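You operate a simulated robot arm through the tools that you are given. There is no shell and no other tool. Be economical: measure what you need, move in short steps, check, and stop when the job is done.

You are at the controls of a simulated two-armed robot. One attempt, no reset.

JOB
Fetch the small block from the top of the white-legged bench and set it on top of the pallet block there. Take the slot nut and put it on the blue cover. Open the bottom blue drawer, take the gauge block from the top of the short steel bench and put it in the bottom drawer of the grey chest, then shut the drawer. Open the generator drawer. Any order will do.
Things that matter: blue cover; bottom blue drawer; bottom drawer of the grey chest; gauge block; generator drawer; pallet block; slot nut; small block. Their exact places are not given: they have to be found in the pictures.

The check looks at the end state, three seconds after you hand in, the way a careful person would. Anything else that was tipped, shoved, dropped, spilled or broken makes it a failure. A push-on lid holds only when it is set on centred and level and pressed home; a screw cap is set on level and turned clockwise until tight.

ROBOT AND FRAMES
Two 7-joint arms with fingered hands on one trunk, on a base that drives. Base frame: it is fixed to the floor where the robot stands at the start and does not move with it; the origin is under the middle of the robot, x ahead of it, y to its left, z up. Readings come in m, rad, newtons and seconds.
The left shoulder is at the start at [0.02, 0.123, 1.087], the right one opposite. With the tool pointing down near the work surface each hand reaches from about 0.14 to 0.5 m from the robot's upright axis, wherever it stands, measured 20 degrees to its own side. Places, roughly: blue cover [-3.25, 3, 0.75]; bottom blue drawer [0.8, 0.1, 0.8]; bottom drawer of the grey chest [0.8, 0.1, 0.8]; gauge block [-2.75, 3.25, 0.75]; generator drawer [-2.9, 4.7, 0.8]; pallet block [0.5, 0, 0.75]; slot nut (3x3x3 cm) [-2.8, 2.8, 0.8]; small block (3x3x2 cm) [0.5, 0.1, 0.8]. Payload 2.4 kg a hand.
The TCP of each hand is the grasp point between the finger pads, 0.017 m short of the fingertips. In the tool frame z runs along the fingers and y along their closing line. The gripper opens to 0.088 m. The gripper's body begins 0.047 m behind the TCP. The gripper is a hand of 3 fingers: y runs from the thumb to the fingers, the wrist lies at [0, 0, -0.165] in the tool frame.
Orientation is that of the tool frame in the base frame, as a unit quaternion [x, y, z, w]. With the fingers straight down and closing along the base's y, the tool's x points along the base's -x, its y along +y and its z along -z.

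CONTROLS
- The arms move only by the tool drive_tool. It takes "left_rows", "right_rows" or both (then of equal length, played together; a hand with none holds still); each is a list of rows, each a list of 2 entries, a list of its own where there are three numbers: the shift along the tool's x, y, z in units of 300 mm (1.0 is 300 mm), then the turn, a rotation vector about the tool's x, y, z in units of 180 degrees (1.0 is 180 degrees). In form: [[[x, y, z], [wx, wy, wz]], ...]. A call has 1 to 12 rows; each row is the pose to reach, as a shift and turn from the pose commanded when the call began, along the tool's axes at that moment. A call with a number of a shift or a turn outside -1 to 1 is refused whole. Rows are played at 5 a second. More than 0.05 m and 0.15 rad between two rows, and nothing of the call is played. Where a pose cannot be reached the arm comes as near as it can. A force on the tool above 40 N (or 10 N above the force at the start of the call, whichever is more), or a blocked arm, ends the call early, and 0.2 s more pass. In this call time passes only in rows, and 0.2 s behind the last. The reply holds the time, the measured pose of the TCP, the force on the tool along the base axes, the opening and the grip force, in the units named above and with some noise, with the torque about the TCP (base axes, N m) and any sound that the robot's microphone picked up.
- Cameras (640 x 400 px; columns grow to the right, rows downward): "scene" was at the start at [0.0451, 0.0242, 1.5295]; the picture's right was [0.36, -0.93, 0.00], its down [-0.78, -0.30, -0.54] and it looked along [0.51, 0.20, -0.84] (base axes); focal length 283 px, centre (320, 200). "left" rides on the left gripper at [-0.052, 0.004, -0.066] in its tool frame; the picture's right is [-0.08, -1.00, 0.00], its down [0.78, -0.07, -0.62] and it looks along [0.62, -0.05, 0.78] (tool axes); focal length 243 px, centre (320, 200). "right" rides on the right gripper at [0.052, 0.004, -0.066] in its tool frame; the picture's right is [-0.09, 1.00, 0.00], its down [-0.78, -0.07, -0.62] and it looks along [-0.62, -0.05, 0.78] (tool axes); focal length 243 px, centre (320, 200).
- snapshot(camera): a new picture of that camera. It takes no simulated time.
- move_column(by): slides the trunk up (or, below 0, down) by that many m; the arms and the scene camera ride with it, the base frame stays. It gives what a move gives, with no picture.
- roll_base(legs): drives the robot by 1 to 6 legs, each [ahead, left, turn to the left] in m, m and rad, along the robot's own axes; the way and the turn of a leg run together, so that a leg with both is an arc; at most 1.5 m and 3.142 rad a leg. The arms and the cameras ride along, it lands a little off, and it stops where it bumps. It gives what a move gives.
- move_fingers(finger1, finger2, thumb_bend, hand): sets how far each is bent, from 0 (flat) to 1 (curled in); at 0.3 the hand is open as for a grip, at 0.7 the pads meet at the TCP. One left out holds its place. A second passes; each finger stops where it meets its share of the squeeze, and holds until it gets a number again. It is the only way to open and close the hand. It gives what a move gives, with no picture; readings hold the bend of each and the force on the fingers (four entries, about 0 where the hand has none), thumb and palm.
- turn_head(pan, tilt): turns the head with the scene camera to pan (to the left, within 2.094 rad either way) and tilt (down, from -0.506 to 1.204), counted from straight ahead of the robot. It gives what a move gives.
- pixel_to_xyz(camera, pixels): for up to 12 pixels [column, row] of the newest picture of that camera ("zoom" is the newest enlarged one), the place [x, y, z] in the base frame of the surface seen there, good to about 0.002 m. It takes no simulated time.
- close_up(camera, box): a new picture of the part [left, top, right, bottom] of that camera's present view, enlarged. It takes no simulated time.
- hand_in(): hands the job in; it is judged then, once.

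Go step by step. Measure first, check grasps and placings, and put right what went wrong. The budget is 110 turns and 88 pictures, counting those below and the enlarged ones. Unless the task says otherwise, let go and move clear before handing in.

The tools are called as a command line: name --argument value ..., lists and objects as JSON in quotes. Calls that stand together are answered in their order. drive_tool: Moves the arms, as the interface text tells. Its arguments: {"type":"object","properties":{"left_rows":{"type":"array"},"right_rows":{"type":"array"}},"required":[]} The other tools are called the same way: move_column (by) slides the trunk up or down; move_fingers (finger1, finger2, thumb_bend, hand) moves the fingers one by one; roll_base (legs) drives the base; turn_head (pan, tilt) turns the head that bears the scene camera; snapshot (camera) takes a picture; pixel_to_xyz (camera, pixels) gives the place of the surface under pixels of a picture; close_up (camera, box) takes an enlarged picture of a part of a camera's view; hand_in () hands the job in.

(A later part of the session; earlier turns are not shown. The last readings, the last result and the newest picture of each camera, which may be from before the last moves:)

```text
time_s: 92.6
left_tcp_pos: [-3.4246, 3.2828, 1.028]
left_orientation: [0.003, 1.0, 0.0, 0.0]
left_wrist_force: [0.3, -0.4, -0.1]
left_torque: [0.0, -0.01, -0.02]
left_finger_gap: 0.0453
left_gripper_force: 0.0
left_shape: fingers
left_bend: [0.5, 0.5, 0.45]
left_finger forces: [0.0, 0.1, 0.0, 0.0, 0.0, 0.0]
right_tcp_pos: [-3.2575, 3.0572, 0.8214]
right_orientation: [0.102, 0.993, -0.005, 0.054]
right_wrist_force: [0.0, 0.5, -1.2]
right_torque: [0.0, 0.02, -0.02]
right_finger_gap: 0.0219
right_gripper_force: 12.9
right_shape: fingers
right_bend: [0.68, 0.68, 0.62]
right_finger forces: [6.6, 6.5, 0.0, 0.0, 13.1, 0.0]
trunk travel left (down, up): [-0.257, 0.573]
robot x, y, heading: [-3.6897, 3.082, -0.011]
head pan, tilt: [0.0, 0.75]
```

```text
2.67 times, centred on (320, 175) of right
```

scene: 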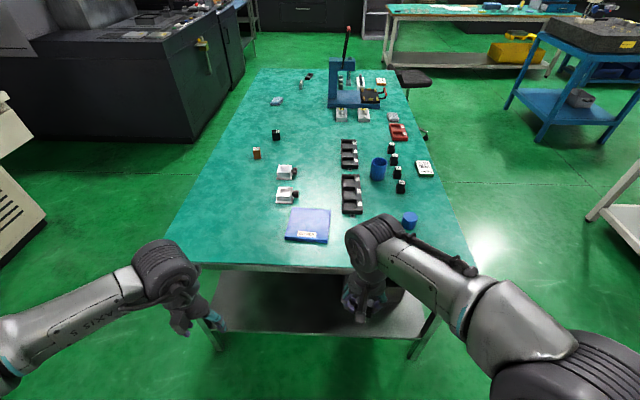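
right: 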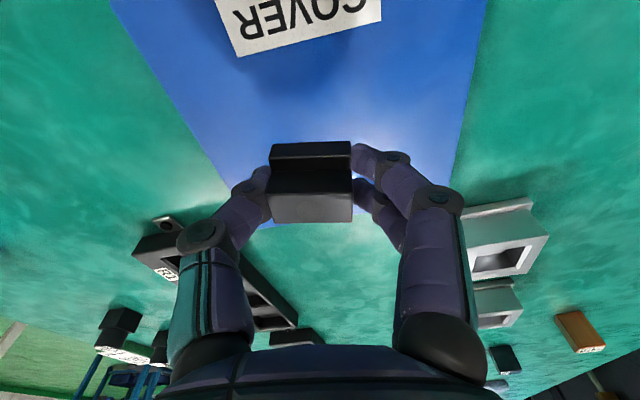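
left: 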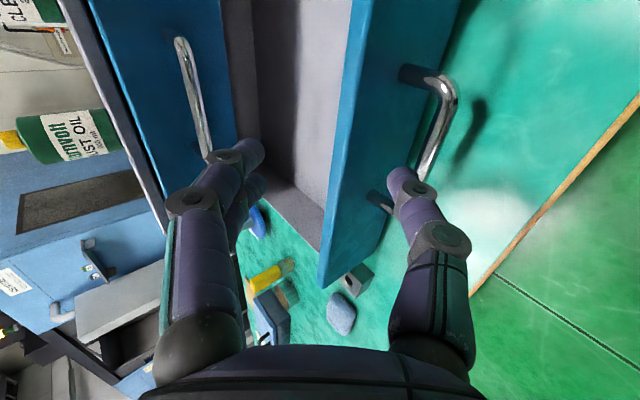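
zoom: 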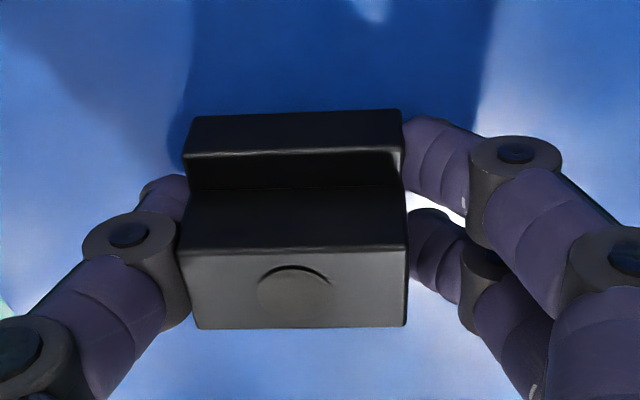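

drive_tool --right_rows '[[[0, 0, 0.006], [0, 0, 0]], [[0, 0, 0.011], [0, 0, 0]]]'

```text
time_s: 93.2
left_tcp_pos: [-3.426, 3.2836, 1.0278]
left_orientation: [0.003, 1.0, 0.0, 0.0]
left_wrist_force: [0.4, 0.3, 0.0]
left_torque: [0.01, -0.01, 0.01]
left_finger_gap: 0.0452
left_gripper_force: 0.0
left_shape: fingers
left_bend: [0.5, 0.5, 0.45]
left_finger forces: [0.1, 0.0, 0.1, 0.0, 0.0, 0.0]
right_tcp_pos: [-3.257, 3.0549, 0.8172]
right_orientation: [0.101, 0.993, -0.005, 0.054]
right_wrist_force: [-0.9, 0.3, 1.3]
right_torque: [-0.02, 0.02, 0.01]
right_finger_gap: 0.022
right_gripper_force: 13.3
right_shape: fingers
right_bend: [0.68, 0.68, 0.62]
right_finger forces: [6.6, 6.6, 0.0, 0.0, 13.0, 0.0]
trunk travel left (down, up): [-0.257, 0.573]
robot x, y, heading: [-3.6939, 3.0875, -0.007]
head pan, tilt: [0.0, 0.75]
```

The wrist force changed from −1.2 to +1.3 N, so contact has begun. I'll open partway, lift and check.

move_fingers --hand "right" --finger1 0.58 --finger2 0.58 --thumb_bend 0.52

drive_tool --right_rows '[[[0, 0, -0.05], [0, 0, 0]], [[0, 0, -0.15], [0, 0, 0]], [[0.06, 0, -0.3], [0, 0.017, 0]], [[0.15, 0, -0.4], [0, 0.034, 0]]]'

snapshot --camera "right"

```text
time_s: 94.2
left_tcp_pos: [-3.4254, 3.2838, 1.028]
left_orientation: [0.002, 1.0, 0.0, 0.0]
left_wrist_force: [-0.7, 0.1, 0.5]
left_torque: [0.01, 0.01, 0.01]
left_finger_gap: 0.0453
left_gripper_force: 0.0
left_shape: fingers
left_bend: [0.5, 0.5, 0.45]
left_finger forces: [0.1, 0.1, 0.1, 0.1, 0.0, 0.0]
right_tcp_pos: [-3.2581, 3.0568, 0.8178]
right_orientation: [0.102, 0.993, -0.007, 0.054]
right_wrist_force: [1.4, 0.3, 8.2]
right_torque: [-0.04, -0.01, -0.01]
right_finger_gap: 0.0268
right_gripper_force: 4.5
right_shape: fingers
right_bend: [0.6, 0.57, 0.53]
right_finger forces: [5.0, 0.0, 0.0, 0.0, 4.2, 0.1]
trunk travel left (down, up): [-0.257, 0.573]
robot x, y, heading: [-3.6944, 3.0859, -0.002]
head pan, tilt: [0.0, 0.75]
```

```text
time_s: 95.2
left_tcp_pos: [-3.4256, 3.2837, 1.0282]
left_orientation: [0.003, 1.0, 0.0, 0.0]
left_wrist_force: [-0.5, -0.6, -0.6]
left_torque: [0.0, 0.0, 0.0]
left_finger_gap: 0.0451
left_gripper_force: 0.0
left_shape: fingers
left_bend: [0.5, 0.5, 0.45]
left_finger forces: [0.0, 0.0, 0.0, 0.0, 0.1, 0.0]
right_tcp_pos: [-3.3119, 3.0672, 0.9343]
right_orientation: [0.101, 0.995, 0.0, 0.0]
right_wrist_force: [0.8, 0.8, 0.2]
right_torque: [-0.01, 0.02, 0.04]
right_finger_gap: 0.0297
right_gripper_force: 0.0
right_shape: fingers
right_bend: [0.57, 0.57, 0.52]
right_finger forces: [0.1, 0.0, 0.1, 0.0, 0.0, 0.0]
trunk travel left (down, up): [-0.257, 0.573]
robot x, y, heading: [-3.6953, 3.087, -0.006]
head pan, tilt: [0.0, 0.75]
```

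```text
39 pictures are left
```

right: 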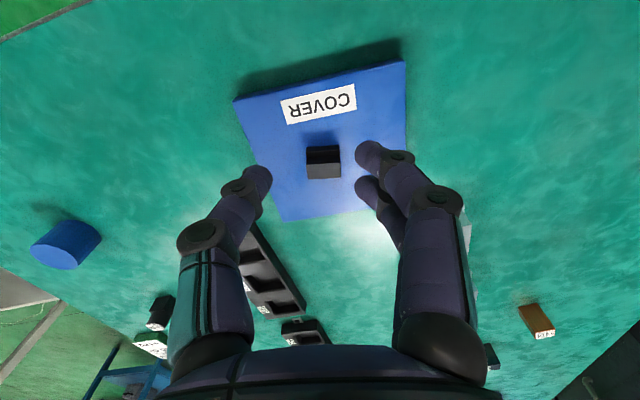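

The slot nut rests flat on the cover. Next is the generator drawer: I'll retract the right hand and drive round behind the bench, facing the generator.

drive_tool --right_rows '[[[0.12, -0.05, -0.1], [0, 0, 0]], [[0.24, -0.1, -0.2], [0, 0, 0]], [[0.3, -0.2, -0.3], [0, 0, 0]]]'

roll_base --legs '[[-0.3, 0, 0], [0, 0.8, 0], [0, 0, 1.571]]'

turn_head --pan -0.9 --tilt 0.5

snapshot --camera "scene"

```text
time_s: 96.0
left_tcp_pos: [-3.4255, 3.2831, 1.0279]
left_orientation: [0.003, 1.0, 0.0, 0.0]
left_wrist_force: [0.2, -0.5, 0.2]
left_torque: [0.01, 0.05, -0.01]
left_finger_gap: 0.0454
left_gripper_force: 0.1
left_shape: fingers
left_bend: [0.5, 0.5, 0.45]
left_finger forces: [0.0, 0.1, 0.1, 0.0, 0.1, 0.1]
right_tcp_pos: [-3.4127, 3.0249, 1.0237]
right_orientation: [0.1, 0.995, 0.0, -0.001]
right_wrist_force: [-0.4, -0.3, 0.9]
right_torque: [0.01, 0.0, -0.05]
right_finger_gap: 0.0299
right_gripper_force: 0.1
right_shape: fingers
right_bend: [0.57, 0.57, 0.52]
right_finger forces: [0.0, 0.0, 0.1, 0.0, 0.0, 0.0]
trunk travel left (down, up): [-0.257, 0.573]
robot x, y, heading: [-3.6936, 3.0884, -0.011]
head pan, tilt: [0.0, 0.75]
```

```text
time_s: 105.7
left_tcp_pos: [-4.1707, 4.1611, 1.0274]
left_orientation: [-0.705, 0.71, 0.0, 0.0]
left_wrist_force: [-0.8, -0.2, -0.2]
left_torque: [0.0, 0.0, -0.03]
left_finger_gap: 0.0452
left_gripper_force: 0.0
left_shape: fingers
left_bend: [0.5, 0.5, 0.45]
left_finger forces: [0.1, 0.0, 0.0, 0.0, 0.0, 0.0]
right_tcp_pos: [-3.914, 4.1741, 1.0239]
right_orientation: [-0.631, 0.775, 0.0, 0.0]
right_wrist_force: [0.4, 0.0, 0.9]
right_torque: [0.03, -0.03, 0.02]
right_finger_gap: 0.0297
right_gripper_force: 0.1
right_shape: fingers
right_bend: [0.57, 0.57, 0.52]
right_finger forces: [0.1, 0.0, 0.0, 0.1, 0.0, 0.1]
trunk travel left (down, up): [-0.257, 0.573]
robot x, y, heading: [-3.9731, 3.8901, 1.566]
head pan, tilt: [0.0, 0.75]
```

```text
time_s: 106.9
left_tcp_pos: [-4.1717, 4.1611, 1.0283]
left_orientation: [-0.705, 0.71, 0.001, 0.0]
left_wrist_force: [0.6, 0.9, 0.3]
left_torque: [-0.03, 0.07, 0.02]
left_finger_gap: 0.0451
left_gripper_force: 0.0
left_shape: fingers
left_bend: [0.5, 0.5, 0.45]
left_finger forces: [0.0, 0.1, 0.1, 0.0, 0.0, 0.0]
right_tcp_pos: [-3.9139, 4.1736, 1.0226]
right_orientation: [-0.631, 0.776, 0.0, 0.0]
right_wrist_force: [0.7, 0.9, 0.3]
right_torque: [0.01, -0.03, -0.03]
right_finger_gap: 0.0295
right_gripper_force: 0.0
right_shape: fingers
right_bend: [0.57, 0.57, 0.52]
right_finger forces: [0.0, 0.1, 0.1, 0.1, 0.1, 0.0]
trunk travel left (down, up): [-0.257, 0.573]
robot x, y, heading: [-3.9742, 3.8919, 1.563]
head pan, tilt: [-0.901, 0.499]
```

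```text
38 pictures are left
```

scene: 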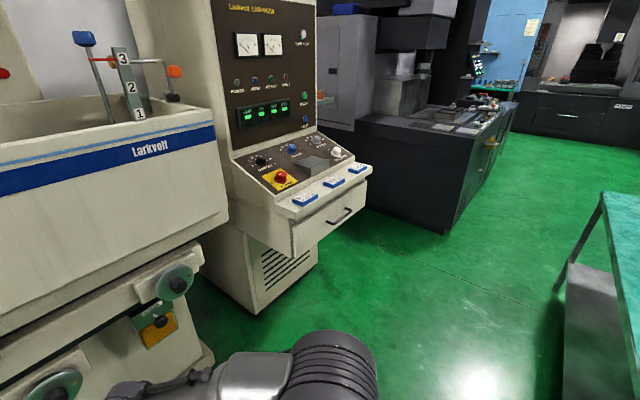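

The generator drawer handle is at (338,216) below the console with the blue labels and red stop button. I'll measure the handle and the protruding handwheels.

pixel_to_xyz --camera "scene" --pixels '[[328, 222], [340, 216], [351, 209], [300, 235], [365, 192], [180, 282], [60, 385], [295, 205], [335, 183], [318, 262], [160, 325], [215, 170]]'

close_up --camera "scene" --box '[225, 130, 385, 280]'

```text
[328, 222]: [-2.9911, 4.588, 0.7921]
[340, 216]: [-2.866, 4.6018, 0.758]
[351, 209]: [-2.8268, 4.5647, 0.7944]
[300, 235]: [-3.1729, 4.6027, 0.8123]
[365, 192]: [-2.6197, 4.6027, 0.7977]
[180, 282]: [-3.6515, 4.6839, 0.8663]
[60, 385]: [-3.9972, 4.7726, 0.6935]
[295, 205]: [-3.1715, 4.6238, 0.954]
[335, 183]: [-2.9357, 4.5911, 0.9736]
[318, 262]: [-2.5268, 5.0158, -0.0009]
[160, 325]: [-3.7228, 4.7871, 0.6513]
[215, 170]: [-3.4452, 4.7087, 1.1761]
```

```text
2.67 times, centred on (305, 205) of scene
```

zoom: 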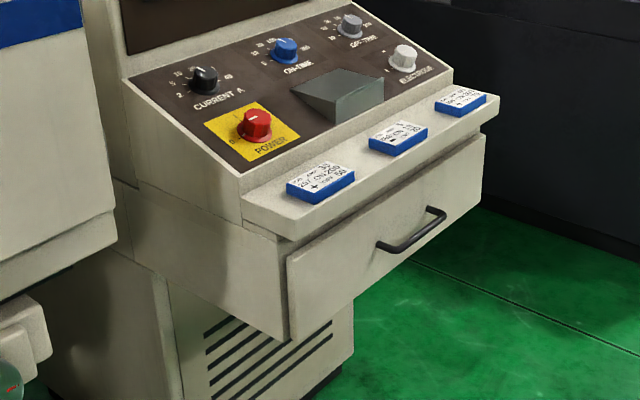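

The handle bar is at y≈4.56, z≈0.793, x −2.99…−2.82, and the drawer front is at y≈4.60. I'll drive to face it with the left hand lined up.

roll_base --legs '[[0, -1.17, 0.0], [0.17, 0, 0.008]]'

turn_head --pan 0.1 --tilt 0.9

snapshot --camera "scene"

```text
time_s: 114.0
left_tcp_pos: [-3.0136, 4.3336, 1.0267]
left_orientation: [0.718, -0.696, 0.0, 0.0]
left_wrist_force: [-0.4, -0.3, 0.0]
left_torque: [0.01, 0.02, -0.01]
left_finger_gap: 0.045
left_gripper_force: 0.0
left_shape: fingers
left_bend: [0.5, 0.5, 0.45]
left_finger forces: [0.1, 0.0, 0.1, 0.0, 0.0, 0.0]
right_tcp_pos: [-2.7568, 4.3574, 1.0236]
right_orientation: [-0.646, 0.764, -0.001, 0.0]
right_wrist_force: [-0.4, 0.4, 0.5]
right_torque: [-0.01, 0.01, 0.01]
right_finger_gap: 0.0295
right_gripper_force: 0.1
right_shape: fingers
right_bend: [0.57, 0.57, 0.52]
right_finger forces: [0.1, 0.0, 0.0, 0.0, 0.0, 0.1]
trunk travel left (down, up): [-0.257, 0.573]
robot x, y, heading: [-2.8081, 4.0729, 1.6]
head pan, tilt: [-0.901, 0.499]
```

```text
time_s: 115.2
left_tcp_pos: [-3.0131, 4.3339, 1.0287]
left_orientation: [0.718, -0.696, 0.0, 0.0]
left_wrist_force: [0.6, -1.0, -0.6]
left_torque: [-0.02, 0.05, -0.02]
left_finger_gap: 0.0453
left_gripper_force: 0.0
left_shape: fingers
left_bend: [0.5, 0.5, 0.45]
left_finger forces: [0.1, 0.0, 0.0, 0.1, 0.0, 0.0]
right_tcp_pos: [-2.756, 4.357, 1.0249]
right_orientation: [-0.646, 0.763, 0.0, 0.0]
right_wrist_force: [0.3, 0.4, 0.6]
right_torque: [0.02, -0.03, -0.01]
right_finger_gap: 0.0296
right_gripper_force: 0.0
right_shape: fingers
right_bend: [0.57, 0.57, 0.52]
right_finger forces: [0.1, 0.0, 0.0, 0.0, 0.0, 0.0]
trunk travel left (down, up): [-0.257, 0.573]
robot x, y, heading: [-2.804, 4.0728, 1.6]
head pan, tilt: [0.099, 0.901]
```

```text
36 pictures are left
```

scene: 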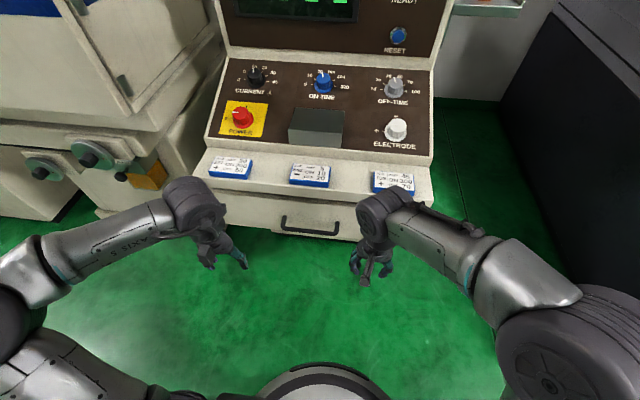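

pixel_to_xyz --camera "scene" --pixels '[[290, 228], [310, 233], [330, 235], [300, 231], [320, 234], [310, 222], [300, 192], [265, 215]]'

close_up --camera "scene" --box '[250, 190, 370, 250]'

```text
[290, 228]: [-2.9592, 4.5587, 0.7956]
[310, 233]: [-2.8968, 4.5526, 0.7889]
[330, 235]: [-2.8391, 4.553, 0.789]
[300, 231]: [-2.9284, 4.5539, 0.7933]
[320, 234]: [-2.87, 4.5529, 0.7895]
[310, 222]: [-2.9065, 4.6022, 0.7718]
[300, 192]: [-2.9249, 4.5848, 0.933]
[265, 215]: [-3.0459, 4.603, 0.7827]
```

```text
5.33 times, centred on (310, 220) of scene
```

zoom: 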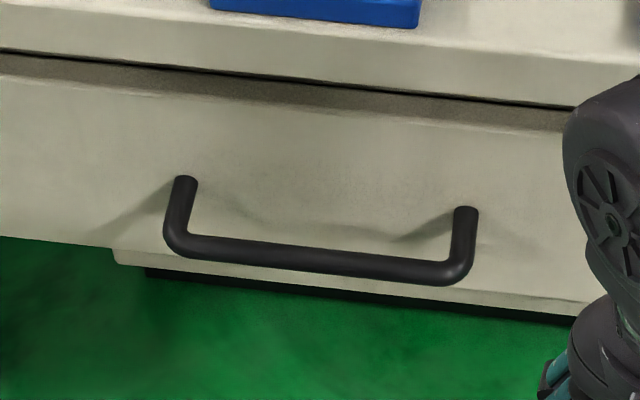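

The bar centre is (−2.90,4.558,0.790). I'll bring the left hand into the 40° pitched pre-grasp and move the right hand aside.

drive_tool --left_rows '[[[-0.04, -0.033, 0.048], [-0.0181, -0.0181, 0.0388]], [[-0.08, -0.065, 0.097], [-0.0362, -0.0362, 0.0775]], [[-0.12, -0.098, 0.145], [-0.0543, -0.0543, 0.1163]], [[-0.159, -0.131, 0.193], [-0.0723, -0.0723, 0.155]], [[-0.199, -0.163, 0.242], [-0.0904, -0.0904, 0.1938]], [[-0.239, -0.196, 0.29], [-0.1085, -0.1085, 0.2325]], [[-0.279, -0.229, 0.338], [-0.1266, -0.1266, 0.2713]], [[-0.319, -0.261, 0.387], [-0.1447, -0.1447, 0.31]], [[-0.358, -0.294, 0.435], [-0.1628, -0.1628, 0.3488]], [[-0.398, -0.327, 0.483], [-0.1808, -0.1808, 0.3875]], [[-0.438, -0.359, 0.532], [-0.1989, -0.1989, 0.4263]], [[-0.478, -0.392, 0.58], [-0.217, -0.217, 0.465]]]' --right_rows '[[[0.03, -0.1, 0], [0, 0, 0]], [[0.06, -0.2, 0], [0, 0, 0]], [[0.09, -0.3, 0], [0, 0, 0]], [[0.12, -0.4, 0], [0, 0, 0]], [[0.15, -0.5, 0], [0, 0, 0]], [[0.15, -0.5, 0], [0, 0, 0]], [[0.15, -0.5, 0], [0, 0, 0]], [[0.15, -0.5, 0], [0, 0, 0]], [[0.15, -0.5, 0], [0, 0, 0]], [[0.15, -0.5, 0], [0, 0, 0]], [[0.15, -0.5, 0], [0, 0, 0]], [[0.15, -0.5, 0], [0, 0, 0]]]'

snapshot --camera "left"

```text
time_s: 117.8
left_tcp_pos: [-2.9005, 4.4806, 0.8521]
left_orientation: [-0.013, 0.906, 0.423, -0.007]
left_wrist_force: [-0.3, 0.4, 0.8]
left_torque: [0.03, 0.0, 0.0]
left_finger_gap: 0.0453
left_gripper_force: 0.1
left_shape: fingers
left_bend: [0.5, 0.5, 0.45]
left_finger forces: [0.0, 0.0, 0.0, 0.0, 0.0, 0.1]
right_tcp_pos: [-2.6131, 4.2853, 1.0221]
right_orientation: [-0.646, 0.763, -0.001, 0.0]
right_wrist_force: [0.7, 1.0, 0.7]
right_torque: [0.01, 0.02, 0.02]
right_finger_gap: 0.0296
right_gripper_force: 0.0
right_shape: fingers
right_bend: [0.57, 0.57, 0.52]
right_finger forces: [0.1, 0.1, 0.1, 0.0, 0.1, 0.0]
trunk travel left (down, up): [-0.257, 0.573]
robot x, y, heading: [-2.8104, 4.0746, 1.603]
head pan, tilt: [0.099, 0.901]
```

```text
34 pictures are left
```

left: 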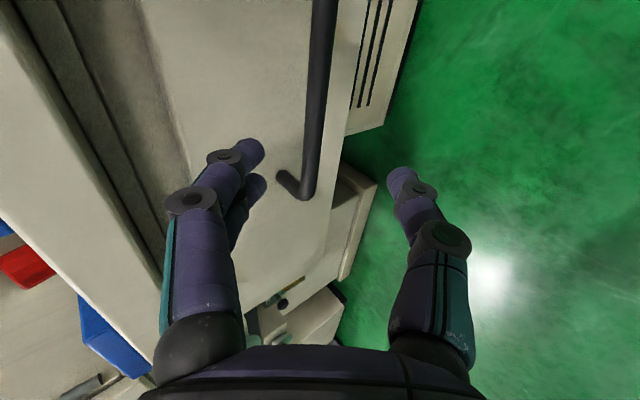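

The bar lies between thumb and fingers (column ~316). I'll advance 10 cm, close, and read.

drive_tool --left_rows '[[[0, 0, 0.1], [0, 0, 0]], [[0, 0, 0.2], [0, 0, 0]], [[0, 0, 0.28], [0, 0, 0]], [[0, 0, 0.325], [0, 0, 0]]]'

move_fingers --hand "left" --finger1 0.8 --finger2 0.8 --thumb_bend 0.75

snapshot --camera "left"

```text
time_s: 118.8
left_tcp_pos: [-2.904, 4.5552, 0.7908]
left_orientation: [-0.014, 0.906, 0.423, -0.007]
left_wrist_force: [0.0, -0.8, 0.1]
left_torque: [-0.02, -0.02, 0.0]
left_finger_gap: 0.0454
left_gripper_force: 0.1
left_shape: fingers
left_bend: [0.5, 0.5, 0.45]
left_finger forces: [0.0, 0.0, 0.0, 0.0, 0.1, 0.1]
right_tcp_pos: [-2.6137, 4.2864, 1.0217]
right_orientation: [-0.646, 0.763, -0.001, 0.0]
right_wrist_force: [-1.0, 0.7, 0.2]
right_torque: [0.03, -0.03, -0.04]
right_finger_gap: 0.0299
right_gripper_force: 0.1
right_shape: fingers
right_bend: [0.57, 0.57, 0.52]
right_finger forces: [0.0, 0.0, 0.0, 0.0, 0.1, 0.1]
trunk travel left (down, up): [-0.257, 0.573]
robot x, y, heading: [-2.8064, 4.0718, 1.603]
head pan, tilt: [0.099, 0.901]
```

```text
time_s: 119.8
left_tcp_pos: [-2.904, 4.5553, 0.7909]
left_orientation: [-0.015, 0.906, 0.423, -0.007]
left_wrist_force: [-0.3, -0.6, -5.2]
left_torque: [-0.02, 0.03, -0.01]
left_finger_gap: 0.0001
left_gripper_force: 6.7
left_shape: fingers
left_bend: [0.78, 0.78, 0.71]
left_finger forces: [2.5, 2.7, 0.0, 0.0, 7.1, 0.0]
right_tcp_pos: [-2.6139, 4.2864, 1.0213]
right_orientation: [-0.646, 0.763, 0.0, -0.001]
right_wrist_force: [0.3, -0.8, -0.1]
right_torque: [0.01, 0.0, 0.0]
right_finger_gap: 0.0297
right_gripper_force: 0.1
right_shape: fingers
right_bend: [0.57, 0.57, 0.52]
right_finger forces: [0.0, 0.0, 0.0, 0.0, 0.0, 0.0]
trunk travel left (down, up): [-0.257, 0.573]
robot x, y, heading: [-2.8047, 4.0718, 1.604]
head pan, tilt: [0.099, 0.901]
```

```text
33 pictures are left
```

left: 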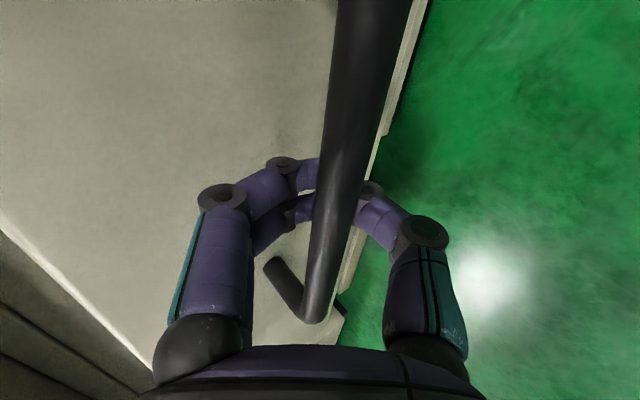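

The bar is gripped. I'll pull straight out along −y by 20 cm.

drive_tool --left_rows '[[[0.002, -0.043, -0.051], [0, 0, 0]], [[0.005, -0.1, -0.119], [0, 0, 0]], [[0.008, -0.157, -0.187], [0, 0, 0]], [[0.011, -0.214, -0.255], [0, 0, 0]], [[0.014, -0.279, -0.332], [0, 0, 0]], [[0.017, -0.35, -0.417], [0, 0, 0]], [[0.02, -0.429, -0.511], [0, 0, 0]]]'

snapshot --camera "scene"

```text
time_s: 121.4
left_tcp_pos: [-2.9033, 4.3538, 0.7916]
left_orientation: [-0.015, 0.906, 0.423, -0.007]
left_wrist_force: [-2.9, -1.7, -7.2]
left_torque: [0.03, 0.02, -0.02]
left_finger_gap: 0.0
left_gripper_force: 5.8
left_shape: fingers
left_bend: [0.78, 0.78, 0.71]
left_finger forces: [2.0, 2.1, 0.0, 0.0, 7.8, 0.1]
right_tcp_pos: [-2.6141, 4.2852, 1.0219]
right_orientation: [-0.646, 0.764, 0.001, 0.0]
right_wrist_force: [0.2, -0.3, 0.0]
right_torque: [-0.03, 0.04, 0.02]
right_finger_gap: 0.0296
right_gripper_force: 0.0
right_shape: fingers
right_bend: [0.57, 0.57, 0.52]
right_finger forces: [0.0, 0.0, 0.1, 0.0, 0.0, 0.0]
trunk travel left (down, up): [-0.257, 0.573]
robot x, y, heading: [-2.8059, 4.0718, 1.604]
head pan, tilt: [0.099, 0.901]
```

```text
32 pictures are left
```

scene: 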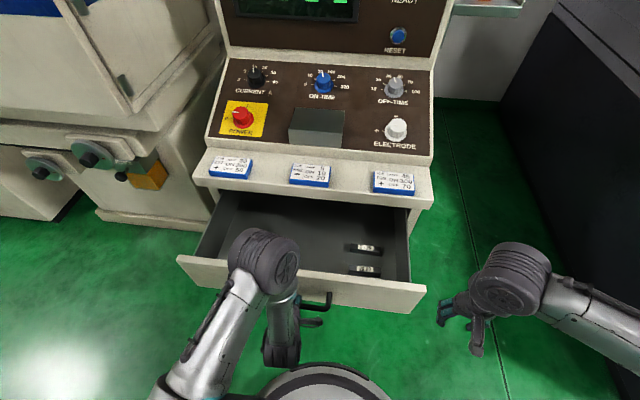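

The generator drawer is open 20 cm. I'll release, slip the fingers off up and back, and then back the base away.

move_fingers --hand "left" --finger1 0.5 --finger2 0.5 --thumb_bend 0.45

drive_tool --left_rows '[[[0, 0, -0.06], [0, 0, 0]], [[0, 0, -0.12], [0, 0, 0]]]'

snapshot --camera "left"

```text
time_s: 122.4
left_tcp_pos: [-2.9027, 4.3545, 0.7899]
left_orientation: [-0.015, 0.906, 0.422, -0.008]
left_wrist_force: [1.1, -1.8, -0.3]
left_torque: [0.0, -0.01, -0.04]
left_finger_gap: 0.0423
left_gripper_force: 1.3
left_shape: fingers
left_bend: [0.53, 0.52, 0.45]
left_finger forces: [1.4, 1.1, 0.0, 0.0, 0.0, 0.0]
right_tcp_pos: [-2.6148, 4.2859, 1.0216]
right_orientation: [-0.646, 0.763, 0.0, 0.001]
right_wrist_force: [0.6, 0.8, 1.2]
right_torque: [-0.01, -0.02, 0.03]
right_finger_gap: 0.0298
right_gripper_force: 0.1
right_shape: fingers
right_bend: [0.57, 0.57, 0.52]
right_finger forces: [0.0, 0.0, 0.0, 0.1, 0.0, 0.0]
trunk travel left (down, up): [-0.257, 0.573]
robot x, y, heading: [-2.8039, 4.0727, 1.602]
head pan, tilt: [0.099, 0.901]
```

```text
time_s: 123.0
left_tcp_pos: [-2.9022, 4.3269, 0.8128]
left_orientation: [-0.015, 0.906, 0.422, -0.007]
left_wrist_force: [-1.1, -0.1, -0.1]
left_torque: [0.0, 0.0, -0.01]
left_finger_gap: 0.0452
left_gripper_force: 0.1
left_shape: fingers
left_bend: [0.5, 0.5, 0.45]
left_finger forces: [0.0, 0.0, 0.0, 0.0, 0.0, 0.1]
right_tcp_pos: [-2.6136, 4.2866, 1.0223]
right_orientation: [-0.646, 0.763, 0.0, 0.001]
right_wrist_force: [0.0, -0.6, 0.1]
right_torque: [0.03, 0.04, 0.02]
right_finger_gap: 0.0299
right_gripper_force: 0.1
right_shape: fingers
right_bend: [0.57, 0.57, 0.52]
right_finger forces: [0.0, 0.0, 0.0, 0.1, 0.0, 0.0]
trunk travel left (down, up): [-0.257, 0.573]
robot x, y, heading: [-2.8107, 4.0734, 1.603]
head pan, tilt: [0.099, 0.901]
```

```text
31 pictures are left
```

left: 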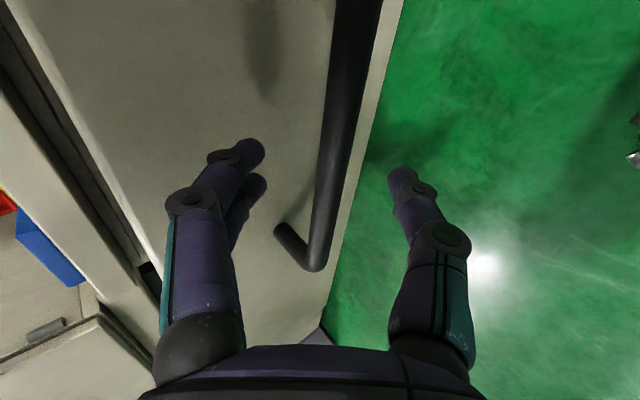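

The hand is clear of the bar. I'll back the base away, return the left hand to straight-down, and turn round to face the bench.

roll_base --legs '[[-0.25, 0, 0]]'

drive_tool --left_rows '[[[0.02, 0.03, -0.05], [0.0181, 0.0181, -0.0388]], [[0.042, 0.06, -0.1], [0.0362, 0.0362, -0.0775]], [[0.063, 0.09, -0.14], [0.0543, 0.0543, -0.1163]], [[0.083, 0.12, -0.17], [0.0723, 0.0723, -0.155]], [[0.104, 0.15, -0.2], [0.0904, 0.0904, -0.1938]], [[0.125, 0.19, -0.22], [0.1085, 0.1085, -0.2325]], [[0.146, 0.23, -0.24], [0.1266, 0.1266, -0.2713]], [[0.167, 0.27, -0.26], [0.1447, 0.1447, -0.31]], [[0.188, 0.31, -0.28], [0.1628, 0.1628, -0.3488]], [[0.208, 0.35, -0.3], [0.1808, 0.1808, -0.3875]], [[0.229, 0.38, -0.31], [0.1989, 0.1989, -0.4263]], [[0.25, 0.4, -0.33], [0.217, 0.217, -0.465]]]'

snapshot --camera "scene"

```text
time_s: 124.9
left_tcp_pos: [-2.8933, 4.0763, 0.8127]
left_orientation: [-0.015, 0.906, 0.424, -0.008]
left_wrist_force: [-0.9, 1.0, -0.1]
left_torque: [0.01, -0.01, 0.03]
left_finger_gap: 0.0452
left_gripper_force: 0.1
left_shape: fingers
left_bend: [0.5, 0.5, 0.45]
left_finger forces: [0.0, 0.0, 0.0, 0.1, 0.0, 0.0]
right_tcp_pos: [-2.6059, 4.033, 1.0218]
right_orientation: [-0.646, 0.763, 0.0, 0.0]
right_wrist_force: [-0.3, -0.8, -0.3]
right_torque: [0.01, 0.02, -0.02]
right_finger_gap: 0.0296
right_gripper_force: 0.1
right_shape: fingers
right_bend: [0.57, 0.57, 0.52]
right_finger forces: [0.0, 0.1, 0.0, 0.1, 0.0, 0.1]
trunk travel left (down, up): [-0.257, 0.573]
robot x, y, heading: [-2.7994, 3.8229, 1.605]
head pan, tilt: [0.099, 0.901]
```

```text
time_s: 127.5
left_tcp_pos: [-2.9687, 4.073, 0.9688]
left_orientation: [0.719, -0.695, 0.001, 0.0]
left_wrist_force: [-0.7, -0.3, 0.1]
left_torque: [0.0, 0.0, 0.0]
left_finger_gap: 0.0454
left_gripper_force: 0.0
left_shape: fingers
left_bend: [0.5, 0.5, 0.45]
left_finger forces: [0.0, 0.0, 0.0, 0.0, 0.0, 0.0]
left hand out of reach, approached as far as the arm can: row 1, 2, 3, 4, 5, 6
right_tcp_pos: [-2.607, 4.0332, 1.0223]
right_orientation: [-0.646, 0.763, 0.0, 0.0]
right_wrist_force: [-0.4, 0.1, -0.6]
right_torque: [-0.01, 0.01, 0.01]
right_finger_gap: 0.0295
right_gripper_force: 0.0
right_shape: fingers
right_bend: [0.57, 0.57, 0.52]
right_finger forces: [0.1, 0.0, 0.1, 0.0, 0.1, 0.1]
trunk travel left (down, up): [-0.257, 0.573]
robot x, y, heading: [-2.7958, 3.819, 1.605]
head pan, tilt: [0.099, 0.901]
```

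```text
30 pictures are left
```

scene: 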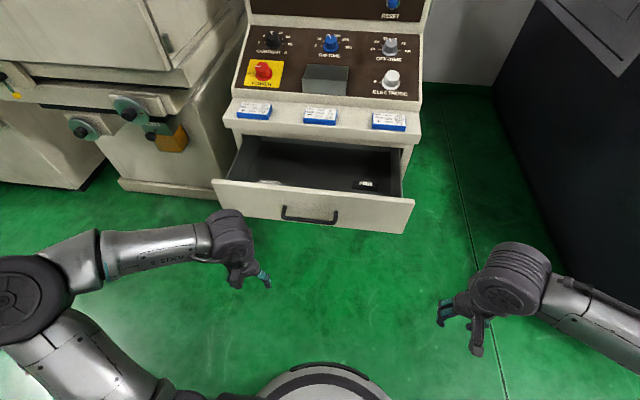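

The generator drawer stays open. I'll turn around to face the back of the bench and look for the gauge block.

roll_base --legs '[[0.05, 0, 0], [0, 0, -3.14], [0.06, 0.05, -0.036]]'

snapshot --camera "scene"

```text
time_s: 136.3
left_tcp_pos: [-2.5808, 3.5551, 0.9682]
left_orientation: [0.702, 0.712, 0.0, 0.0]
left_wrist_force: [-0.4, -0.7, 0.1]
left_torque: [-0.04, -0.02, -0.02]
left_finger_gap: 0.045
left_gripper_force: 0.0
left_shape: fingers
left_bend: [0.5, 0.5, 0.45]
left_finger forces: [0.1, 0.1, 0.0, 0.0, 0.1, 0.1]
right_tcp_pos: [-2.9403, 3.6004, 1.0217]
right_orientation: [0.77, 0.638, 0.0, -0.001]
right_wrist_force: [-0.5, 0.4, -0.7]
right_torque: [0.01, -0.01, 0.03]
right_finger_gap: 0.0294
right_gripper_force: 0.1
right_shape: fingers
right_bend: [0.57, 0.57, 0.52]
right_finger forces: [0.0, 0.1, 0.0, 0.0, 0.1, 0.0]
trunk travel left (down, up): [-0.257, 0.573]
robot x, y, heading: [-2.7444, 3.8115, -1.555]
head pan, tilt: [0.099, 0.901]
```

```text
29 pictures are left
```

scene: 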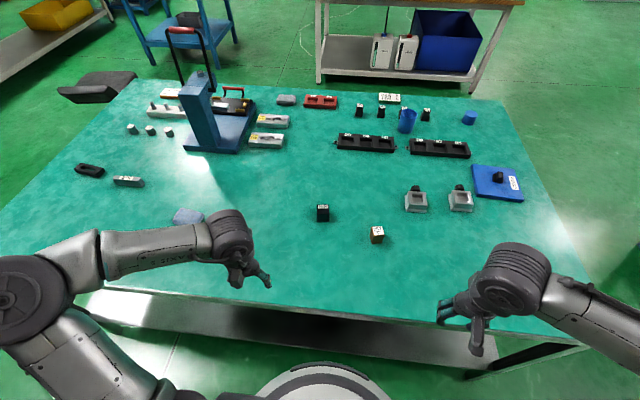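

The gauge block is at (322,212), between copper block and hand. I'll measure it closely and move up to the bench.

close_up --camera "scene" --box '[290, 190, 354, 230]'

roll_base --legs '[[0.07, 0, -0.016]]'

```text
10.00 times, centred on (322, 210) of scene
```

zoom: 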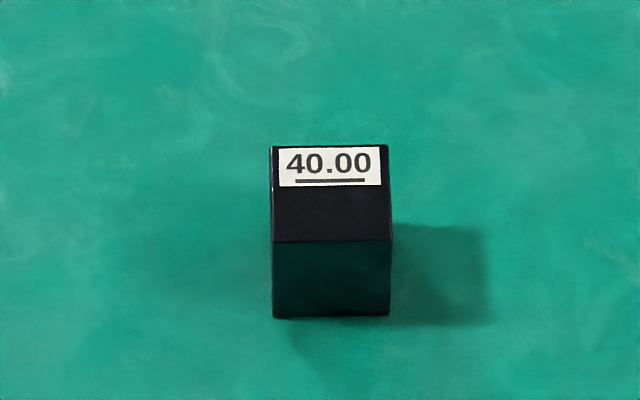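

```text
time_s: 137.5
left_tcp_pos: [-2.5843, 3.4875, 0.968]
left_orientation: [0.707, 0.707, 0.0, 0.0]
left_wrist_force: [0.9, -0.3, 0.3]
left_torque: [-0.01, 0.02, 0.02]
left_finger_gap: 0.0452
left_gripper_force: 0.0
left_shape: fingers
left_bend: [0.5, 0.5, 0.45]
left_finger forces: [0.0, 0.0, 0.1, 0.0, 0.0, 0.0]
right_tcp_pos: [-2.9442, 3.5386, 1.0211]
right_orientation: [0.774, 0.633, -0.001, 0.0]
right_wrist_force: [0.0, -0.3, 0.4]
right_torque: [0.01, -0.01, -0.02]
right_finger_gap: 0.0301
right_gripper_force: 0.0
right_shape: fingers
right_bend: [0.57, 0.57, 0.52]
right_finger forces: [0.0, 0.1, 0.0, 0.0, 0.0, 0.1]
trunk travel left (down, up): [-0.257, 0.573]
robot x, y, heading: [-2.7467, 3.7465, -1.578]
head pan, tilt: [0.099, 0.901]
stopped in leg 1: the robot was blocked; the commanded pose is now the measured one
```

pixel_to_xyz --camera "zoom" --pixels '[[274, 150], [384, 150], [390, 236], [275, 236], [330, 195]]'

move_fingers --hand "left" --finger1 0.4 --finger2 0.4 --thumb_bend 0.4

```text
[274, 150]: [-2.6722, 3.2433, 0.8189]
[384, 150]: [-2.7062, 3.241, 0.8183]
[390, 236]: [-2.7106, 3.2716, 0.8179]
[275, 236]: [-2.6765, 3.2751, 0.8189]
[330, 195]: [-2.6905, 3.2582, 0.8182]
```

```text
time_s: 138.5
left_tcp_pos: [-2.584, 3.4871, 0.9684]
left_orientation: [0.708, 0.707, -0.001, 0.001]
left_wrist_force: [-0.1, -0.5, 0.2]
left_torque: [0.02, 0.0, 0.04]
left_finger_gap: 0.0622
left_gripper_force: 0.0
left_shape: fingers
left_bend: [0.4, 0.4, 0.4]
left_finger forces: [0.0, 0.0, 0.1, 0.1, 0.0, 0.0]
right_tcp_pos: [-2.9438, 3.5388, 1.0219]
right_orientation: [0.774, 0.633, 0.0, 0.0]
right_wrist_force: [-0.2, -0.2, 0.2]
right_torque: [-0.02, -0.02, 0.01]
right_finger_gap: 0.0297
right_gripper_force: 0.1
right_shape: fingers
right_bend: [0.57, 0.57, 0.52]
right_finger forces: [0.1, 0.0, 0.0, 0.1, 0.1, 0.1]
trunk travel left (down, up): [-0.257, 0.573]
robot x, y, heading: [-2.747, 3.746, -1.577]
head pan, tilt: [0.099, 0.901]
```

The gauge block centre is (−2.691,3.258), top z 0.8185, width 3.5 cm. I'll lower the trunk and bring the left hand over it with a slight forward tilt to gain reach.

move_column --by -0.06

drive_tool --left_rows '[[[-0.109, -0.051, 0], [0, -0.007, -0.003]], [[-0.218, -0.102, 0], [0, -0.014, -0.006]], [[-0.327, -0.153, 0.02], [0, -0.021, -0.009]], [[-0.436, -0.204, 0.04], [0, -0.028, -0.012]], [[-0.545, -0.256, 0.07], [0, -0.035, -0.015]], [[-0.654, -0.307, 0.1], [0, -0.042, -0.018]], [[-0.763, -0.358, 0.13], [0, -0.05, -0.022]]]'

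snapshot --camera "left"

```text
time_s: 139.5
left_tcp_pos: [-2.5833, 3.4871, 0.9081]
left_orientation: [0.707, 0.708, -0.001, 0.001]
left_wrist_force: [-1.1, -0.4, -0.1]
left_torque: [0.0, 0.04, 0.0]
left_finger_gap: 0.0622
left_gripper_force: 0.2
left_shape: fingers
left_bend: [0.4, 0.4, 0.4]
left_finger forces: [0.0, 0.0, 0.1, 0.1, 0.0, 0.0]
right_tcp_pos: [-2.9445, 3.5393, 0.9619]
right_orientation: [0.775, 0.633, 0.0, 0.001]
right_wrist_force: [0.2, -0.9, 0.5]
right_torque: [0.01, -0.01, 0.01]
right_finger_gap: 0.0297
right_gripper_force: 0.0
right_shape: fingers
right_bend: [0.57, 0.57, 0.52]
right_finger forces: [0.0, 0.0, 0.1, 0.0, 0.1, 0.0]
trunk travel left (down, up): [-0.197, 0.633]
robot x, y, heading: [-2.7436, 3.7465, -1.571]
head pan, tilt: [0.099, 0.901]
```

```text
time_s: 141.1
left_tcp_pos: [-2.6888, 3.2607, 0.8701]
left_orientation: [0.683, 0.727, -0.053, 0.053]
left_wrist_force: [-0.7, 0.2, 0.5]
left_torque: [0.0, 0.0, 0.0]
left_finger_gap: 0.0622
left_gripper_force: 0.2
left_shape: fingers
left_bend: [0.4, 0.4, 0.4]
left_finger forces: [0.0, 0.0, 0.0, 0.0, 0.0, 0.0]
left hand out of reach, approached as far as the arm can: row 7
right_tcp_pos: [-2.9447, 3.5401, 0.9625]
right_orientation: [0.774, 0.633, 0.0, 0.0]
right_wrist_force: [0.4, 0.2, -0.1]
right_torque: [0.05, 0.01, -0.04]
right_finger_gap: 0.0296
right_gripper_force: 0.1
right_shape: fingers
right_bend: [0.57, 0.57, 0.52]
right_finger forces: [0.0, 0.0, 0.0, 0.0, 0.0, 0.1]
trunk travel left (down, up): [-0.197, 0.633]
robot x, y, heading: [-2.7468, 3.7479, -1.574]
head pan, tilt: [0.099, 0.901]
```

```text
27 pictures are left
```

left: 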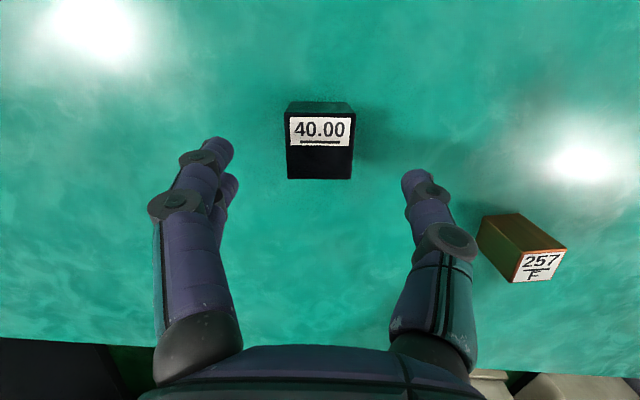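

The hand is aligned above the block. I'll lower with the trunk 64 mm, then close.

move_column --by -0.063

snapshot --camera "left"

```text
time_s: 142.1
left_tcp_pos: [-2.6905, 3.2599, 0.8074]
left_orientation: [0.681, 0.728, -0.055, 0.055]
left_wrist_force: [-0.1, -0.1, -0.4]
left_torque: [-0.02, 0.02, -0.01]
left_finger_gap: 0.0623
left_gripper_force: 0.0
left_shape: fingers
left_bend: [0.4, 0.4, 0.4]
left_finger forces: [0.0, 0.0, 0.0, 0.0, 0.0, 0.0]
right_tcp_pos: [-2.9457, 3.5395, 0.8991]
right_orientation: [0.774, 0.633, 0.001, 0.0]
right_wrist_force: [-0.3, 0.1, 0.1]
right_torque: [0.0, -0.04, -0.01]
right_finger_gap: 0.0298
right_gripper_force: 0.0
right_shape: fingers
right_bend: [0.57, 0.57, 0.52]
right_finger forces: [0.0, 0.0, 0.1, 0.0, 0.1, 0.0]
trunk travel left (down, up): [-0.134, 0.696]
robot x, y, heading: [-2.7468, 3.7481, -1.573]
head pan, tilt: [0.099, 0.901]
```

```text
26 pictures are left
```

left: 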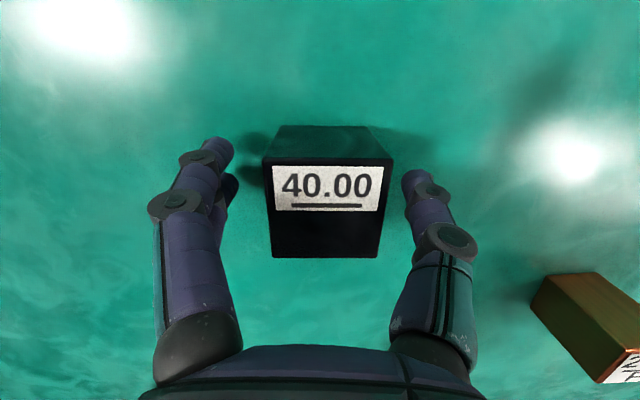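

The block is centred between fingers and thumb. I'll close and lift with the trunk.

move_fingers --hand "left" --finger1 0.75 --finger2 0.75 --thumb_bend 0.75

move_column --by 0.18

snapshot --camera "left"

```text
time_s: 143.1
left_tcp_pos: [-2.6899, 3.2582, 0.8081]
left_orientation: [0.681, 0.729, -0.054, 0.054]
left_wrist_force: [0.4, -0.4, 0.1]
left_torque: [0.01, -0.08, 0.0]
left_finger_gap: 0.0283
left_gripper_force: 12.2
left_shape: fingers
left_bend: [0.66, 0.66, 0.59]
left_finger forces: [6.4, 6.2, 0.1, 0.0, 12.6, 0.0]
right_tcp_pos: [-2.9438, 3.5387, 0.8989]
right_orientation: [0.775, 0.632, 0.0, 0.0]
right_wrist_force: [0.8, 0.5, -0.1]
right_torque: [-0.01, -0.03, 0.0]
right_finger_gap: 0.0294
right_gripper_force: 0.1
right_shape: fingers
right_bend: [0.57, 0.57, 0.52]
right_finger forces: [0.0, 0.1, 0.1, 0.1, 0.0, 0.1]
trunk travel left (down, up): [-0.134, 0.696]
robot x, y, heading: [-2.7465, 3.7424, -1.576]
head pan, tilt: [0.099, 0.901]
```

```text
time_s: 145.1
left_tcp_pos: [-2.6902, 3.2587, 0.9873]
left_orientation: [0.68, 0.729, -0.053, 0.056]
left_wrist_force: [-0.7, -0.3, -4.1]
left_torque: [0.03, -0.06, -0.03]
left_finger_gap: 0.0286
left_gripper_force: 12.2
left_shape: fingers
left_bend: [0.66, 0.66, 0.59]
left_finger forces: [6.5, 6.1, 0.0, 0.0, 12.6, 0.0]
right_tcp_pos: [-2.9438, 3.5397, 1.0791]
right_orientation: [0.774, 0.633, 0.0, 0.0]
right_wrist_force: [0.2, 0.7, -0.4]
right_torque: [0.02, -0.02, 0.0]
right_finger_gap: 0.0298
right_gripper_force: 0.1
right_shape: fingers
right_bend: [0.57, 0.57, 0.52]
right_finger forces: [0.1, 0.0, 0.1, 0.0, 0.0, 0.0]
trunk travel left (down, up): [-0.314, 0.516]
robot x, y, heading: [-2.7464, 3.747, -1.576]
head pan, tilt: [0.099, 0.901]
```

```text
25 pictures are left
```

left: 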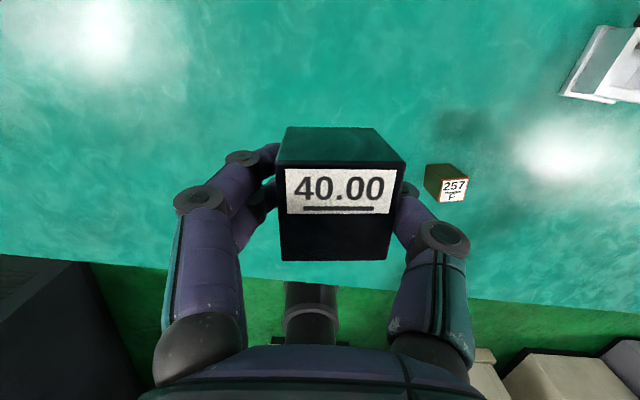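

The gauge block is held firmly (about 4 N weight). I'll retract the hand and look along +x for the route round the bench's right end.

drive_tool --left_rows '[[[0.12, 0.03, -0.03], [0, 0, 0]], [[0.24, 0.06, -0.06], [0, 0, 0]], [[0.36, 0.09, -0.09], [0, 0, 0]], [[0.48, 0.12, -0.12], [0, 0, 0]]]'

turn_head --pan 1.3 --tilt 0.45

snapshot --camera "scene"

```text
time_s: 146.1
left_tcp_pos: [-2.6631, 3.4105, 1.001]
left_orientation: [0.681, 0.728, -0.054, 0.055]
left_wrist_force: [-0.1, -0.1, -3.4]
left_torque: [0.01, 0.0, -0.03]
left_finger_gap: 0.0286
left_gripper_force: 12.4
left_shape: fingers
left_bend: [0.66, 0.67, 0.59]
left_finger forces: [6.3, 6.0, 0.1, 0.1, 12.3, 0.0]
right_tcp_pos: [-2.9441, 3.5387, 1.0782]
right_orientation: [0.775, 0.632, -0.001, 0.0]
right_wrist_force: [0.0, -0.6, -0.2]
right_torque: [0.0, 0.04, 0.03]
right_finger_gap: 0.0297
right_gripper_force: 0.1
right_shape: fingers
right_bend: [0.57, 0.57, 0.52]
right_finger forces: [0.1, 0.1, 0.0, 0.0, 0.0, 0.1]
trunk travel left (down, up): [-0.314, 0.516]
robot x, y, heading: [-2.7458, 3.7471, -1.572]
head pan, tilt: [0.099, 0.901]
```

```text
time_s: 147.5
left_tcp_pos: [-2.6627, 3.4084, 1.0006]
left_orientation: [0.68, 0.729, -0.053, 0.056]
left_wrist_force: [-0.6, 0.2, -4.3]
left_torque: [-0.04, -0.04, 0.02]
left_finger_gap: 0.0284
left_gripper_force: 12.2
left_shape: fingers
left_bend: [0.66, 0.67, 0.59]
left_finger forces: [6.3, 5.9, 0.0, 0.1, 12.3, 0.0]
right_tcp_pos: [-2.9453, 3.5383, 1.0796]
right_orientation: [0.775, 0.632, 0.0, 0.0]
right_wrist_force: [1.0, -0.4, 0.8]
right_torque: [0.01, -0.02, 0.02]
right_finger_gap: 0.0296
right_gripper_force: 0.0
right_shape: fingers
right_bend: [0.57, 0.57, 0.52]
right_finger forces: [0.0, 0.1, 0.0, 0.1, 0.0, 0.0]
trunk travel left (down, up): [-0.314, 0.516]
robot x, y, heading: [-2.746, 3.7444, -1.574]
head pan, tilt: [1.3, 0.45]
```

```text
24 pictures are left
```

scene: 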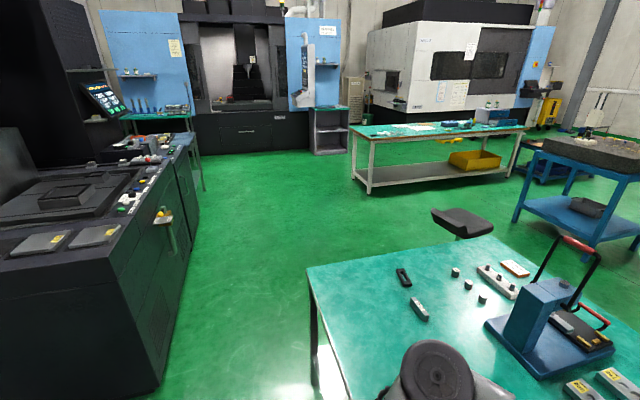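

pixel_to_xyz --camera "scene" --pixels '[[165, 375], [198, 220], [310, 270], [490, 238], [463, 225], [352, 180], [368, 193], [575, 250], [520, 222], [108, 262], [165, 222]]'

```text
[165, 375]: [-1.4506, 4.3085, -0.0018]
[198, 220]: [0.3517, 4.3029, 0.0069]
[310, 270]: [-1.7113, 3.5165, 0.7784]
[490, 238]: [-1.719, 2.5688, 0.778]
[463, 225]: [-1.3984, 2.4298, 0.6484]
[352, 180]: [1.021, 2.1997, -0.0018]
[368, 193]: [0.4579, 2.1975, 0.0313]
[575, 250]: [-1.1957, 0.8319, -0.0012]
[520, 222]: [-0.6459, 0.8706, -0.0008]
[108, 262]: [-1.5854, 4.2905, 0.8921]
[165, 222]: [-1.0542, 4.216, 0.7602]
```

The corridor is clear: the machine front is at y≥4.2 and the bench back at 3.515. I'll drive along it to x≈−0.1 first.

roll_base --legs '[[-0.08, 0, 0], [0, 1.35, 0], [0, 1.3, 0]]'

```text
time_s: 160.9
left_tcp_pos: [-0.0337, 3.5263, 1.0006]
left_orientation: [0.666, 0.742, -0.053, 0.057]
left_wrist_force: [0.2, 0.0, -4.2]
left_torque: [0.0, -0.02, 0.0]
left_finger_gap: 0.0286
left_gripper_force: 12.6
left_shape: fingers
left_bend: [0.66, 0.67, 0.59]
left_finger forces: [6.2, 6.0, 0.0, 0.0, 12.2, 0.0]
right_tcp_pos: [-0.3192, 3.6443, 1.0788]
right_orientation: [0.762, 0.648, 0.0, 0.0]
right_wrist_force: [0.7, 0.1, -0.2]
right_torque: [0.0, 0.0, -0.01]
right_finger_gap: 0.0298
right_gripper_force: 0.0
right_shape: fingers
right_bend: [0.57, 0.57, 0.52]
right_finger forces: [0.0, 0.0, 0.0, 0.1, 0.1, 0.1]
trunk travel left (down, up): [-0.314, 0.516]
robot x, y, heading: [-0.1276, 3.8594, -1.537]
head pan, tilt: [1.3, 0.45]
```

roll_base --legs '[[1.2, 0, -0.034], [1.15, 0, 0], [0, 0, 1.571], [0, -0.7, 0]]'

turn_head --pan 0.0 --tilt 0.7

snapshot --camera "scene"

```text
time_s: 179.8
left_tcp_pos: [0.1454, 0.864, 1.0009]
left_orientation: [-0.009, 0.997, -0.001, 0.079]
left_wrist_force: [-0.3, -0.1, -4.1]
left_torque: [0.07, -0.04, 0.02]
left_finger_gap: 0.0284
left_gripper_force: 12.5
left_shape: fingers
left_bend: [0.67, 0.67, 0.59]
left_finger forces: [6.2, 6.0, 0.0, 0.0, 12.2, 0.0]
right_tcp_pos: [0.0022, 0.589, 1.0791]
right_orientation: [0.125, 0.992, 0.0, 0.0]
right_wrist_force: [0.7, -0.1, 0.5]
right_torque: [0.0, 0.0, -0.02]
right_finger_gap: 0.0296
right_gripper_force: 0.1
right_shape: fingers
right_bend: [0.57, 0.57, 0.52]
right_finger forces: [0.0, 0.0, 0.0, 0.0, 0.1, 0.1]
trunk travel left (down, up): [-0.314, 0.516]
robot x, y, heading: [-0.1961, 0.7953, -0.057]
head pan, tilt: [1.3, 0.45]
```

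```text
time_s: 181.2
left_tcp_pos: [0.1454, 0.8654, 1.0001]
left_orientation: [-0.009, 0.997, -0.001, 0.077]
left_wrist_force: [-0.2, -0.3, -3.8]
left_torque: [0.01, 0.0, 0.02]
left_finger_gap: 0.0285
left_gripper_force: 12.4
left_shape: fingers
left_bend: [0.67, 0.67, 0.59]
left_finger forces: [6.2, 5.9, 0.0, 0.0, 12.2, 0.1]
right_tcp_pos: [0.0015, 0.5901, 1.079]
right_orientation: [0.124, 0.992, 0.0, 0.0]
right_wrist_force: [-0.2, 0.5, 0.4]
right_torque: [0.01, -0.01, -0.02]
right_finger_gap: 0.0296
right_gripper_force: 0.0
right_shape: fingers
right_bend: [0.57, 0.57, 0.52]
right_finger forces: [0.0, 0.1, 0.1, 0.1, 0.1, 0.1]
trunk travel left (down, up): [-0.314, 0.516]
robot x, y, heading: [-0.1956, 0.7977, -0.055]
head pan, tilt: [0.0, 0.7]
```

```text
23 pictures are left
```

scene: 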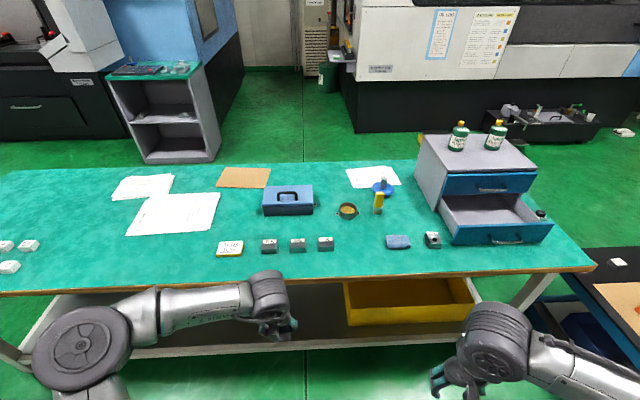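

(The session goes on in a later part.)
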